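You operate a simulated robot arm through the tools that you are given. There is no shell and no other tool. Be economical: measure what you need, move in short steps, check, and stop when the job is done.

Carry out the task below with a simulated robot arm. There is one attempt and no reset: what you move stays moved.

TASK
Put one of the steel knob weights from the top of the climate bench on top of the tall silver weight.
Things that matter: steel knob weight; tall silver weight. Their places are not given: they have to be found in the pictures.

The check looks at the end state, three seconds after you hand in, the way a careful person would. Anything else that was tipped, shoved, dropped, spilled or broken makes it a failure.

THE ROBOT
A 7-joint arm with a two-finger parallel gripper, fixed in place. Base frame: the origin is at the foot of the arm, x ahead of it, y to its left, z up; the work surface is at about z = 0. Lengths are in m, angles in rad, forces in N, time in s.
With the tool pointing down near the work surface it reaches from about 0.24 to 0.62 m from the base axis. Its first joint turns from -1.152 to 1.152 rad. Payload 2.6 kg.
Tool frame: the origin (TCP) lies between the finger pads and is the grasp point; the fingertips stand 0.03 m ahead of it; z points along the fingers, y is the line along which they close. Largest opening 0.094 m; finger width 0.028, thickness 0.01; the body of the gripper, 0.05 by 0.096 m, starts 0.055 m behind the TCP.
Orientation is that of the tool frame in the base frame, as a unit quaternion [x, y, z, w]. With the fingers straight down and closing along the base's y, the tool's x points along the base's -x, its y along +y and its z along -z.

THE INTERFACE
- The arm moves only by the tool move_arm. Its argument "rows" is a list of rows, each an object (a shift or turn left out is 0, a gripper value left out holds the last) with "linear": the shift along the base's x, y, z in units of 200 mm (1.0 is 200 mm), a list of three; "turn": the turn, a rotation vector about the base's x, y, z in units of 60 degrees (1.0 is 60 degrees), a list of three; "claw": the finger opening in m, from 0 to 0.094. In form: [{"linear": [dx, dy, dz], "turn": [rx, ry, rz], "claw": claw}, ...]. A call has 1 to 20 rows; each row is the pose to reach, as a shift and turn from the pose commanded when the call began. A call with a number of a shift or a turn outside -1 to 1 is refused whole. A row lasts 0.2 s, in which the tool goes at most 0.05 m and 0.15 rad; a call with a longer step from one row to the next is refused whole, and so is a gripper value outside its range. Where a pose cannot be reached the arm comes as near as it can. A force on the tool above 40 N (or 10 N above the force at the start of the call, whichever is more), or a blocked arm, ends the call early, and 0.2 s more pass. The fingers move at their own pace (about 0.072 m/s each) and stop on an object; they squeeze with about 37 N. The grip force told is the motor's: it shows also when the fingers shut on nothing. Time passes only in rows, and 0.2 s behind the last, so rows that repeat a pose let the fingers close. The reply holds the time, the measured pose of the TCP, the force on the tool along the base axes, the opening and the grip force, in the units named above and with some noise, and new pictures: "views" is both (left out), scene, wrist or none.
- Cameras (640 x 400 px; columns grow to the right, rows downward): "scene" is fixed at [0.0538, 0.4526, 0.557]; the picture's right is [-0.53, -0.85, 0.00], its down [-0.52, 0.32, -0.79] and it looks along [0.67, -0.42, -0.61] (base axes); focal length 346 px, centre (320, 200). "wrist" rides on the gripper at [-0.037, 0, -0.058] in the tool frame; the picture's right is [0.00, -1.00, 0.00], its down [0.97, 0.00, -0.24] and it looks along [0.24, 0.00, 0.97] (tool axes); focal length 218 px, centre (320, 200).
- locate(camera, pixels): for up to 12 pixels [column, row] of the newest picture of that camera ("zoom" is the newest enlarged one), the place [x, y, z] in the base frame of the surface seen there, good to about 0.003 m. The clock stands still meanwhile.
- inspect(camera, box): a new picture of the part [left, top, right, bottom] of that camera's present view, enlarged. The clock stands still meanwhile.
- close_job(): hands the job in; it is judged then, once.

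Work in short steps. Measure before you move; look again where a grasp or a placing could have gone wrong, and mend it. You have 60 turns and 120 pictures in all, those below and enlarged ones among them. Open the gripper and draw the arm clear of the work before you hand the job in, unless the task says otherwise; then end with one line.

The tools are called after "Call:" by a JSON object that holds its "op" and its "data". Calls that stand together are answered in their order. move_arm: Moves the arm, as the interface text tells. Its arguments: {"type":"object","properties":{"rows":{"type":"array","items":{"type":"object","properties":{"linear":{"type":"array","items":{"type":"number"}},"turn":{"type":"array","items":{"type":"number"}},"claw":{"type":"number"}}}},"views":{"type":"string","enum":["both","scene","wrist","none"]}},"required":["rows"]} The other tools are called the same way: locate (camera, pixels) gives the place of the surface under pixels of a picture; inspect (camera, box) takes an enlarged picture of a part of a camera's view; close_job () hands the job in.

At the start:

```text
time_s: 0.0
ee_pos: [0.4202, 0.1312, 0.3379]
tcp_rot: [0.0, 1.0, -0.001, 0.0]
wrist_force: [-0.1, 0.0, 0.6]
finger_gap: 0.0939
grip_force: 0.0
```

scene: 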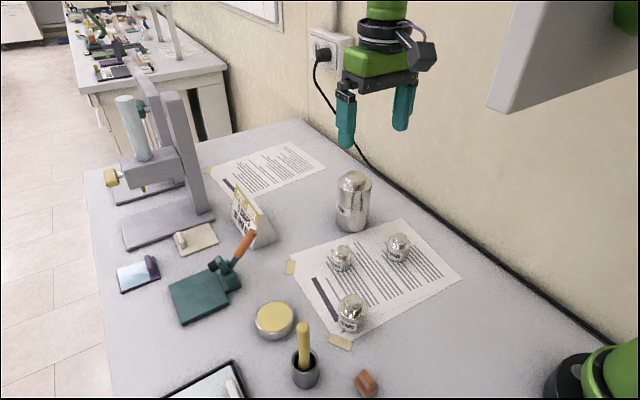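
wrist: 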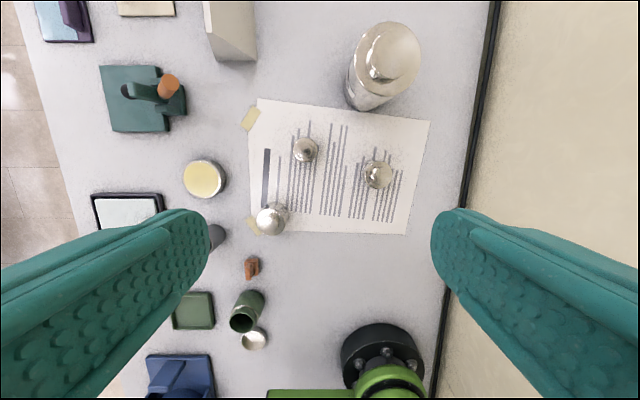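

The scene shows a tall silver weight near (353,200) and three small knob weights at (342,258), (398,247), (351,312). I enlarge that region in both views.

Call:
{"op": "inspect", "data": {"camera": "scene", "box": [270, 150, 470, 350]}}

Call:
{"op": "inspect", "data": {"camera": "wrist", "box": [230, 10, 450, 250]}}

Call:
{"op": "locate", "data": {"camera": "wrist", "pixels": [[305, 150], [378, 174], [270, 219], [388, 62], [390, 45], [375, 75], [400, 60], [330, 200]]}}

Call:
{"op": "locate", "data": {"camera": "scene", "pixels": [[354, 177], [343, 249], [398, 238], [351, 300], [353, 220], [342, 262], [398, 252], [351, 320], [353, 173], [353, 183]]}}

```text
2.00 times, centred on (370, 250) of scene
```

zoom: 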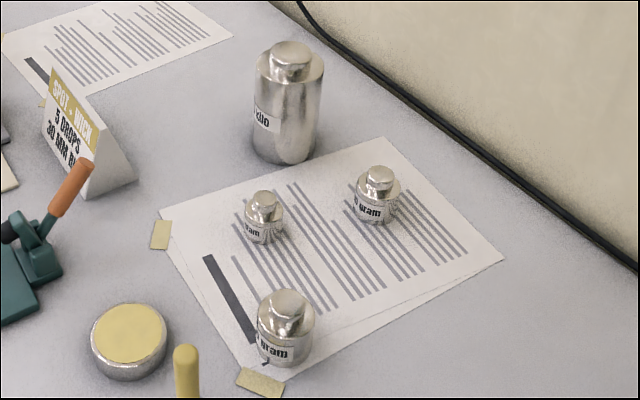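

```text
1.67 times, centred on (340, 130) of wrist
```

zoom: 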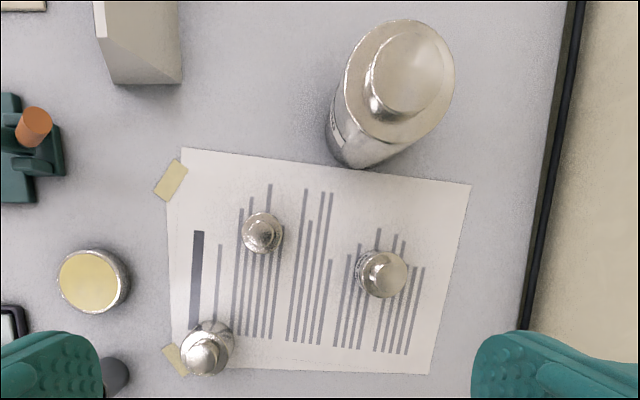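

```text
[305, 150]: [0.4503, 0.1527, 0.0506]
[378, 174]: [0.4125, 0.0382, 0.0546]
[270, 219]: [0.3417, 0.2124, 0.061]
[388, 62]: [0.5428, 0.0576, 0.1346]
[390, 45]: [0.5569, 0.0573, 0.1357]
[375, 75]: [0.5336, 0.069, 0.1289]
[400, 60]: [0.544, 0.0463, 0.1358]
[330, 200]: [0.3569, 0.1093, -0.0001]
```

```text
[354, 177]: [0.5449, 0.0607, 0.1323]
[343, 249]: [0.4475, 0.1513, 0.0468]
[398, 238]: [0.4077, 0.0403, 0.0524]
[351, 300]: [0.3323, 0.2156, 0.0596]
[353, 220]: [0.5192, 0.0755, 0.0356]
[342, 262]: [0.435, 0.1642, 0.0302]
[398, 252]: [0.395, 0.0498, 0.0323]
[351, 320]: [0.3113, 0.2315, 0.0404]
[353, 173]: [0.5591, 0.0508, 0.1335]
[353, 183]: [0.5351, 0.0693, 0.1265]
```

The tall "kilo" weight has its knob top near z≈0.135, around (0.545, 0.058). The smallest gram weight is at about (0.447, 0.153). I move above the tall weight to measure its knob from overhead.

Call:
{"op": "move_arm", "data": {"rows": [{"linear": [0.15, -0.09, 0]}, {"linear": [0.3, -0.18, 0]}, {"linear": [0.45, -0.27, 0]}, {"linear": [0.6, -0.365, 0]}, {"linear": [0.6, -0.365, 0]}], "views": "wrist"}}

```text
time_s: 1.2
ee_pos: [0.5343, 0.0543, 0.3299]
tcp_rot: [0.0, 1.0, 0.0, 0.003]
wrist_force: [-0.1, -0.5, -0.7]
finger_gap: 0.0938
grip_force: 0.0
out of reach, approached as far as the arm can: row 4, 5
```

wrist: 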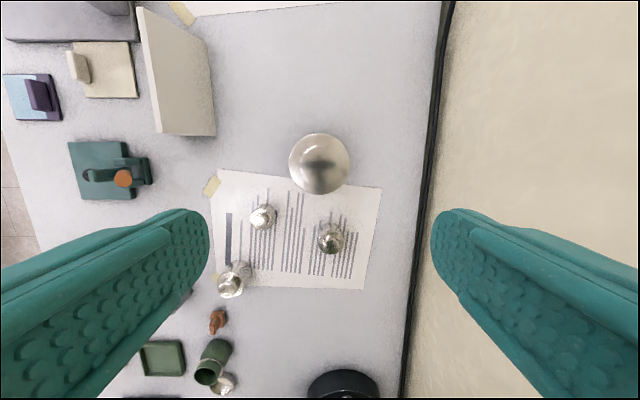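

Reach is tight at this height but fine lower down. I enlarge the tall weight around (320,163) to get the knob outline.

Call:
{"op": "inspect", "data": {"camera": "wrist", "box": [280, 125, 360, 205]}}

Call:
{"op": "locate", "data": {"camera": "wrist", "pixels": [[262, 215], [254, 216], [270, 216], [262, 209], [331, 238]]}}

```text
5.00 times, centred on (320, 165) of wrist
```

zoom: 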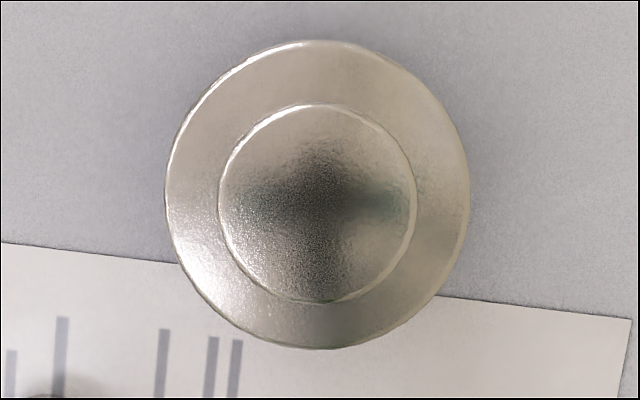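

```text
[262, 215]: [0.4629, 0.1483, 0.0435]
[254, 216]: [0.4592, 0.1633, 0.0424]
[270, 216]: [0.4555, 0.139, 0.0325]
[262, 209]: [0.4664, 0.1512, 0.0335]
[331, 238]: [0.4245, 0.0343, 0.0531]
```

The knob is a flat disc centred at zoom (317,203). I measure its centre and rim.

Call:
{"op": "locate", "data": {"camera": "zoom", "pixels": [[317, 203], [228, 203], [406, 203], [317, 115], [317, 290], [317, 320], [190, 200], [440, 200]]}}

Call:
{"op": "inspect", "data": {"camera": "wrist", "box": [222, 180, 302, 260]}}

```text
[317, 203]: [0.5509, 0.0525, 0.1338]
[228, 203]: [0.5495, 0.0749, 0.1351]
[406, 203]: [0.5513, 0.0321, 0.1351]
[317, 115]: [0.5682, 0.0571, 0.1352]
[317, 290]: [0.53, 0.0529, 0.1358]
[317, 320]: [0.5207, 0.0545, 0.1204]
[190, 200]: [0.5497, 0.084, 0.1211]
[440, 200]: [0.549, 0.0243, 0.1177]
```

```text
5.00 times, centred on (262, 220) of wrist
```

zoom: 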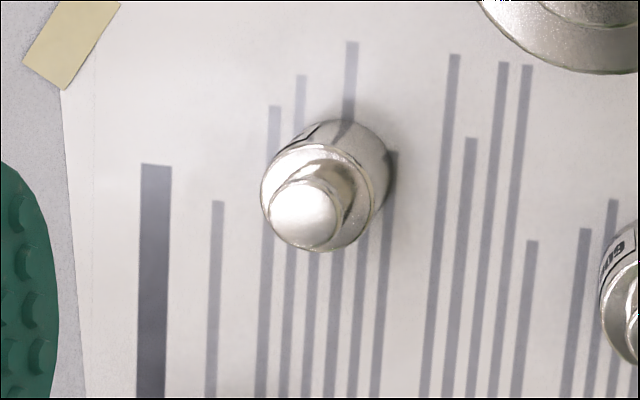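

The tall knob is centred at ≈(0.550, 0.053), top z≈0.135, with a diameter of about 44 mm. Now I move above the small weight near (0.45, 0.152) to measure it.

Call:
{"op": "move_arm", "data": {"rows": [{"linear": [-0.16, 0.16, 0]}, {"linear": [-0.32, 0.32, 0]}, {"linear": [-0.475, 0.47, -0.1]}, {"linear": [-0.475, 0.47, -0.3]}, {"linear": [-0.475, 0.47, -0.5]}, {"linear": [-0.475, 0.47, -0.69]}, {"linear": [-0.475, 0.47, -0.69]}], "views": "both"}}

```text
time_s: 2.8
ee_pos: [0.4427, 0.1522, 0.1931]
tcp_rot: [0.0, 1.0, 0.0, -0.001]
wrist_force: [-0.4, -1.2, 0.5]
finger_gap: 0.0941
grip_force: 0.1
```

scene: 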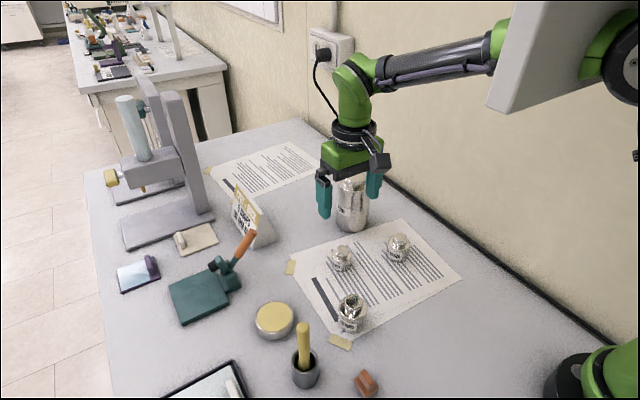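
wrist: 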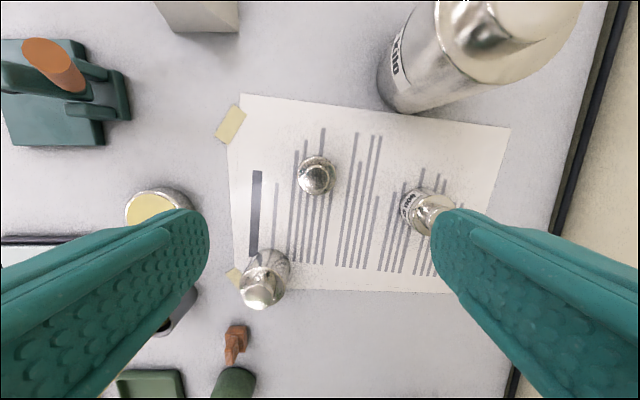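

The small weight shows at (317,175). I enlarge and measure its outline.

Call:
{"op": "inspect", "data": {"camera": "wrist", "box": [277, 135, 357, 215]}}

Call:
{"op": "locate", "data": {"camera": "wrist", "pixels": [[316, 176], [316, 180], [300, 176], [333, 176], [317, 158], [316, 192]]}}

```text
5.00 times, centred on (317, 175) of wrist
```

zoom: 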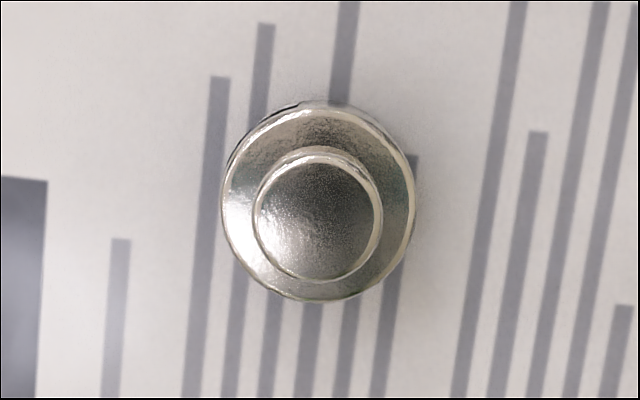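

```text
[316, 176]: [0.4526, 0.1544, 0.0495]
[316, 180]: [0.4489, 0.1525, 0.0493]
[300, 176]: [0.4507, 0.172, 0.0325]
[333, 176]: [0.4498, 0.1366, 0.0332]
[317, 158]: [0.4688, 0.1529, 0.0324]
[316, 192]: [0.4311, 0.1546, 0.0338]
```

The weight centre is ≈(0.450, 0.154), shoulder z≈0.034, diameter 37 mm. I descend partway, straddling it, to check the readings.

Call:
{"op": "move_arm", "data": {"rows": [{"linear": [0.035, 0.01, -0.1]}, {"linear": [0.035, 0.01, -0.3]}, {"linear": [0.035, 0.01, -0.5]}, {"linear": [0.035, 0.01, -0.65]}, {"linear": [0.035, 0.01, -0.65]}], "views": "wrist"}}

```text
time_s: 4.0
ee_pos: [0.4472, 0.1514, 0.0652]
tcp_rot: [0.001, 1.0, 0.0, 0.0]
wrist_force: [0.5, 0.3, -0.1]
finger_gap: 0.094
grip_force: 0.1
```

wrist: 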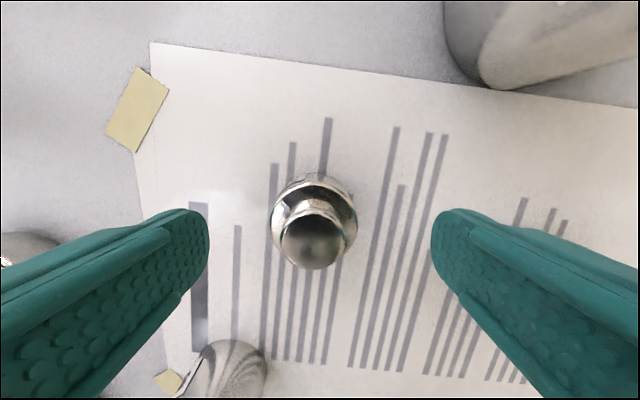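

Centred to within about 3 mm. I trim x and y, descend to TCP z≈0.035, then narrow the fingers and close.

Call:
{"op": "move_arm", "data": {"rows": [{"linear": [0.015, 0.012, -0.07]}, {"linear": [0.015, 0.012, -0.148]}, {"linear": [0.015, 0.012, -0.148]}, {"linear": [0.015, 0.012, -0.148], "claw": 0.06}, {"linear": [0.015, 0.012, -0.148], "claw": 0.06}], "views": "wrist"}}

```text
time_s: 5.2
ee_pos: [0.4509, 0.1545, 0.0364]
tcp_rot: [0.001, 1.0, 0.0, 0.0]
wrist_force: [0.2, -0.6, 0.8]
finger_gap: 0.06
grip_force: 0.1
```

wrist: 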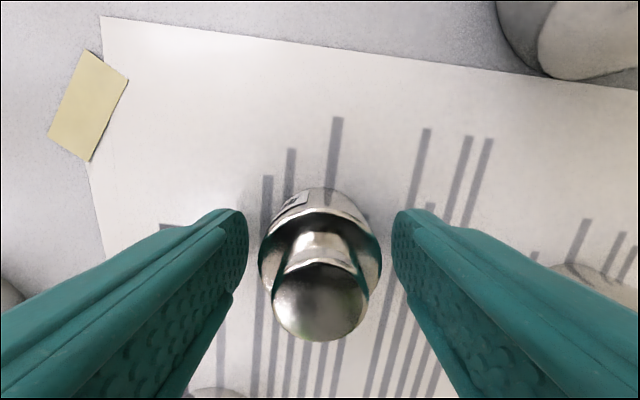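

The fingers straddle the body evenly, with no contact force. I close on it.

Call:
{"op": "move_arm", "data": {"rows": [{"claw": 0.045}, {"claw": 0.03}, {"claw": 0.025}, {"claw": 0.025}, {"claw": 0.025}], "views": "none"}}

```text
time_s: 6.4
ee_pos: [0.45, 0.155, 0.0383]
tcp_rot: [0.0, 1.0, 0.0, 0.0]
wrist_force: [0.7, 0.1, -0.3]
finger_gap: 0.0393
grip_force: 37.2
```

The grip holds at a 39 mm gap and 37 N. I lift straight up and check.

Call:
{"op": "move_arm", "data": {"rows": [{"linear": [0, 0, 0.1]}, {"linear": [0, 0, 0.3]}, {"linear": [0, 0, 0.5]}, {"linear": [0, 0, 0.7]}, {"linear": [0, 0, 0.85]}, {"linear": [0, 0, 0.85]}], "views": "both"}}

```text
time_s: 7.8
ee_pos: [0.4481, 0.1556, 0.2068]
tcp_rot: [0.0, 1.0, 0.0, 0.0]
wrist_force: [0.4, -0.2, -3.2]
finger_gap: 0.0389
grip_force: 36.7
```

scene: 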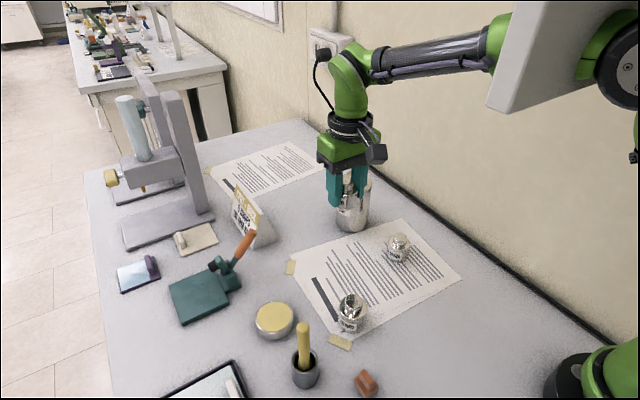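
wrist: 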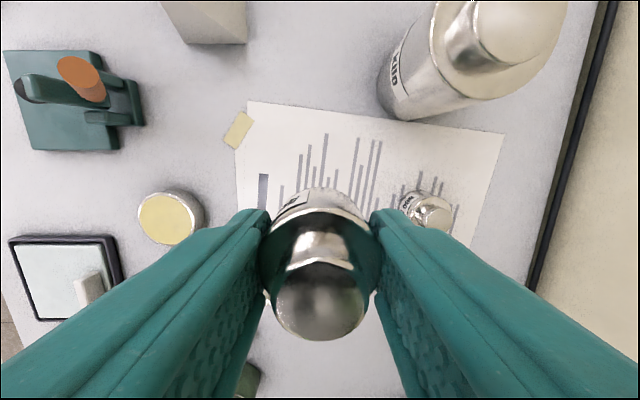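

The weight is held securely, bottom at z≈0.17, clear of the knob. I carry it level to above the tall weight at (0.550, 0.053).

Call:
{"op": "move_arm", "data": {"rows": [{"linear": [0.08, -0.08, 0]}, {"linear": [0.2, -0.2, 0]}, {"linear": [0.32, -0.32, 0]}, {"linear": [0.44, -0.44, 0]}, {"linear": [0.5, -0.503, 0]}, {"linear": [0.5, -0.503, 0]}, {"linear": [0.5, -0.503, 0]}], "views": "both"}}

```text
time_s: 9.4
ee_pos: [0.5489, 0.056, 0.2047]
tcp_rot: [0.0, 1.0, -0.001, 0.0]
wrist_force: [0.2, 0.4, -3.0]
finger_gap: 0.0391
grip_force: 37.0
```

scene: 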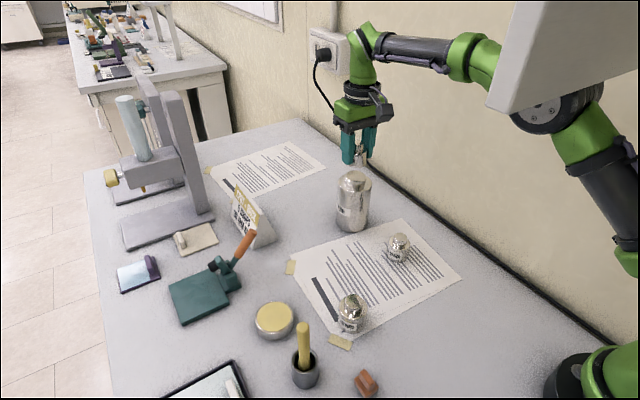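
wrist: 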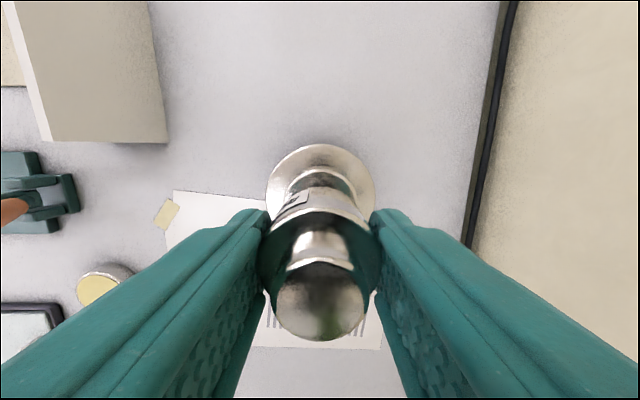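

The columns line up (shoulder 267–375, centre ≈321). I verify x from the rims in both views.

Call:
{"op": "inspect", "data": {"camera": "scene", "box": [313, 130, 393, 210]}}

Call:
{"op": "locate", "data": {"camera": "wrist", "pixels": [[321, 148], [321, 171], [271, 190], [370, 190], [292, 185], [350, 185]]}}

```text
5.00 times, centred on (353, 170) of scene
```

zoom: 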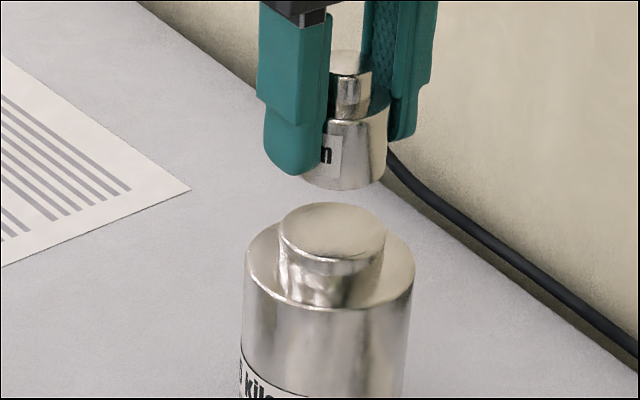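

```text
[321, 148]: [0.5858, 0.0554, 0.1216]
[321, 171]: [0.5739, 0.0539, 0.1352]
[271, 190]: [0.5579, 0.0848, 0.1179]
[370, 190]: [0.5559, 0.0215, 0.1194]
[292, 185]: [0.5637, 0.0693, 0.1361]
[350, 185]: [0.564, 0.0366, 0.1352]
```

Alignment agrees within about 1–2 mm (knob centre ≈(0.551, 0.053)), and the weight's bottom is about 33 mm above the knob. I lower 27 mm and look.

Call:
{"op": "move_arm", "data": {"rows": [{"linear": [0, 0, -0.05]}, {"linear": [0, 0, -0.1]}, {"linear": [0, 0, -0.135]}, {"linear": [0, 0, -0.135]}], "views": "none"}}

Call:
{"op": "inspect", "data": {"camera": "scene", "box": [313, 130, 393, 210]}}

```text
time_s: 10.4
ee_pos: [0.5489, 0.0515, 0.1779]
tcp_rot: [0.0, 1.0, -0.001, 0.001]
wrist_force: [0.0, 0.0, -3.9]
finger_gap: 0.0391
grip_force: 37.0
```

```text
5.00 times, centred on (353, 170) of scene
```

zoom: 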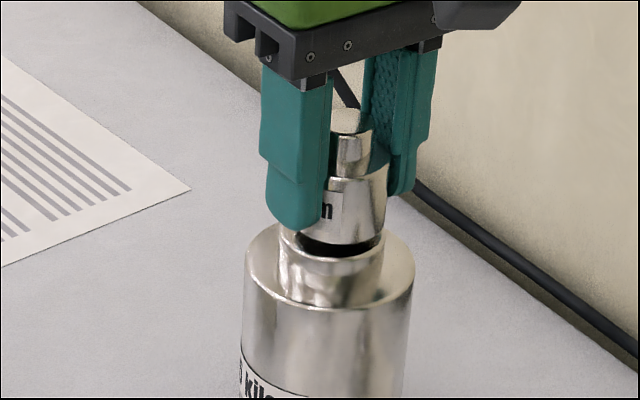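

A small gap of roughly 5–7 mm remains, and the weight is well centred over the knob. I lower slowly in 2 mm steps.

Call:
{"op": "move_arm", "data": {"rows": [{"linear": [0, 0, -0.01]}, {"linear": [0, 0, -0.02]}, {"linear": [0, 0, -0.02]}], "views": "none"}}

Call:
{"op": "inspect", "data": {"camera": "scene", "box": [323, 150, 383, 210]}}

```text
time_s: 11.2
ee_pos: [0.5496, 0.0547, 0.1758]
tcp_rot: [0.0, 1.0, 0.0, 0.0]
wrist_force: [-0.6, -0.4, -3.2]
finger_gap: 0.0393
grip_force: 36.6
```

```text
6.67 times, centred on (353, 180) of scene
```

zoom: 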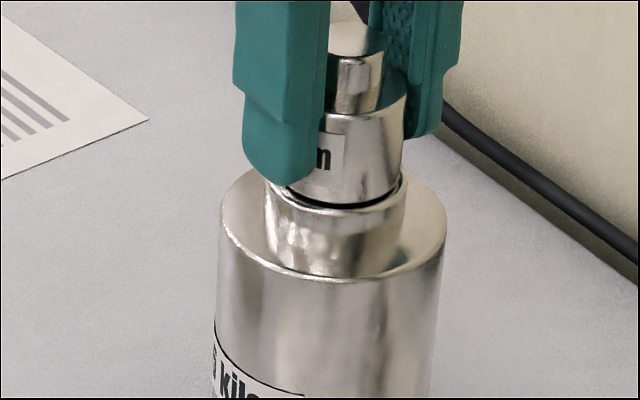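

About 1–2 mm to go. I continue in sub-millimetre steps, watching the force.

Call:
{"op": "move_arm", "data": {"rows": [{"linear": [0, 0, -0.004]}, {"linear": [0, 0, -0.007]}, {"linear": [0, 0, -0.007]}], "views": "none"}}

Call:
{"op": "inspect", "data": {"camera": "scene", "box": [323, 150, 383, 210]}}

```text
time_s: 12.0
ee_pos: [0.5501, 0.0549, 0.1735]
tcp_rot: [-0.001, 1.0, 0.001, 0.0]
wrist_force: [-1.5, 0.2, 1.0]
finger_gap: 0.0388
grip_force: 36.8
```

```text
6.67 times, centred on (353, 180) of scene
```

zoom: 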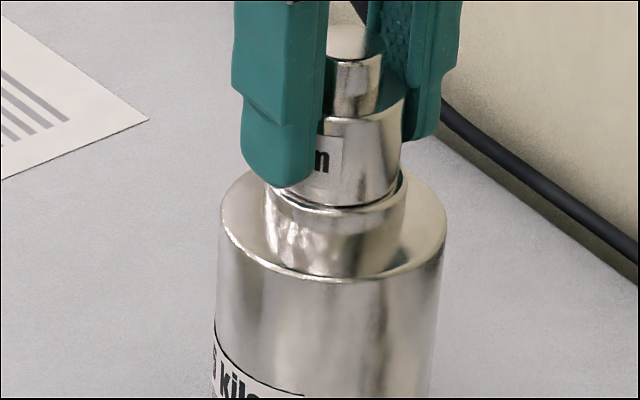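

The z force went from −3.2 to +1.0, so the weight rests on the knob. I open the fingers gradually in place.

Call:
{"op": "move_arm", "data": {"rows": [{"claw": 0.042}, {"claw": 0.046}, {"claw": 0.055}, {"claw": 0.07}, {"claw": 0.07}], "views": "wrist"}}

Call:
{"op": "inspect", "data": {"camera": "scene", "box": [323, 150, 383, 210]}}

```text
time_s: 13.2
ee_pos: [0.5496, 0.0555, 0.173]
tcp_rot: [0.001, 1.0, 0.0, 0.0]
wrist_force: [0.3, 0.0, -0.5]
finger_gap: 0.07
grip_force: 0.1
```

wrist: 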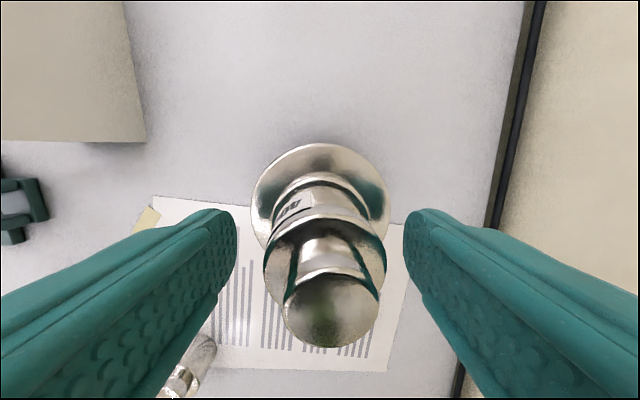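

```text
6.67 times, centred on (353, 180) of scene
```

zoom: 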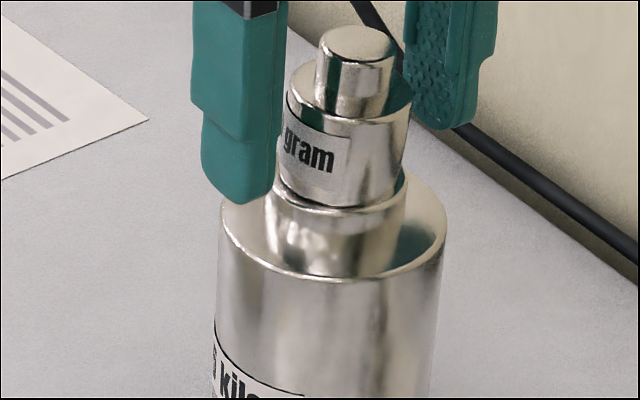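

The weight stands free on the knob. I rise straight up 9 cm, then draw back toward the base.

Call:
{"op": "move_arm", "data": {"rows": [{"linear": [0, 0, 0.08]}, {"linear": [0, 0, 0.2]}, {"linear": [0, 0, 0.35]}, {"linear": [0, 0, 0.47]}, {"linear": [-0.15, 0, 0.55]}, {"linear": [-0.35, 0, 0.6]}, {"linear": [-0.55, 0, 0.6]}, {"linear": [-0.75, 0, 0.6]}, {"linear": [-0.75, 0, 0.6]}], "views": "both"}}

Call:
{"op": "inspect", "data": {"camera": "scene", "box": [303, 140, 403, 240]}}

```text
time_s: 15.2
ee_pos: [0.4009, 0.0565, 0.2962]
tcp_rot: [0.0, 1.0, 0.001, 0.0]
wrist_force: [0.4, -0.3, -0.1]
finger_gap: 0.0698
grip_force: 0.0
```

scene: 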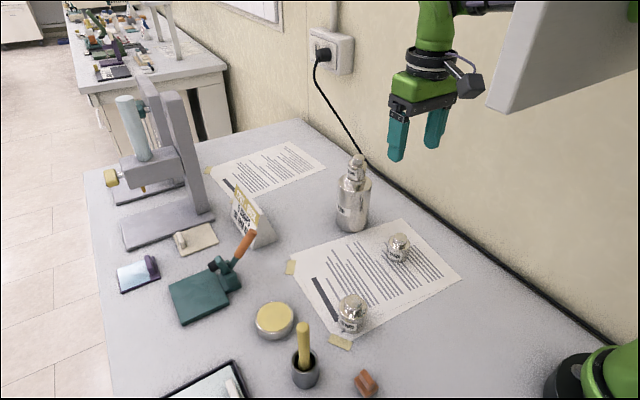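
wrist: 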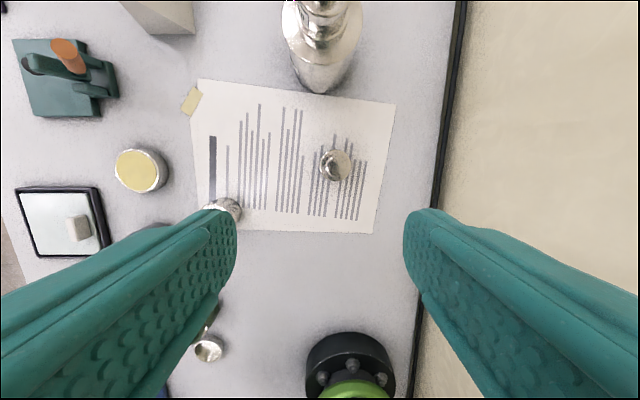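

```text
4.00 times, centred on (353, 190) of scene
```

zoom: 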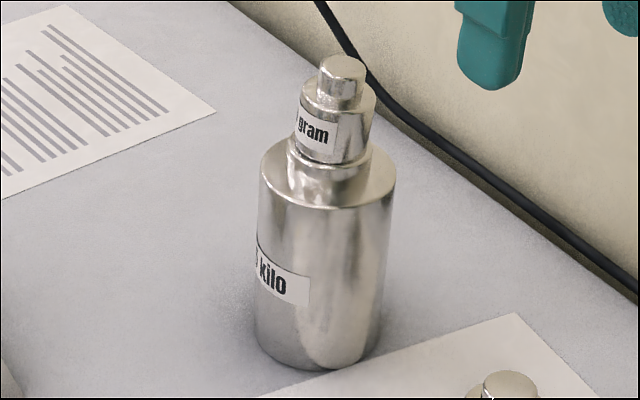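

The small weight stands upright and centred on the tall weight's knob. Everything else is in place, the gripper is open and the arm is clear, so I hand in.

Call:
{"op": "close_job", "data": {}}

```text
The job is handed in.
```

The smallest steel knob weight now stands on top of the tall silver weight, nothing else was disturbed, and the job is handed in.
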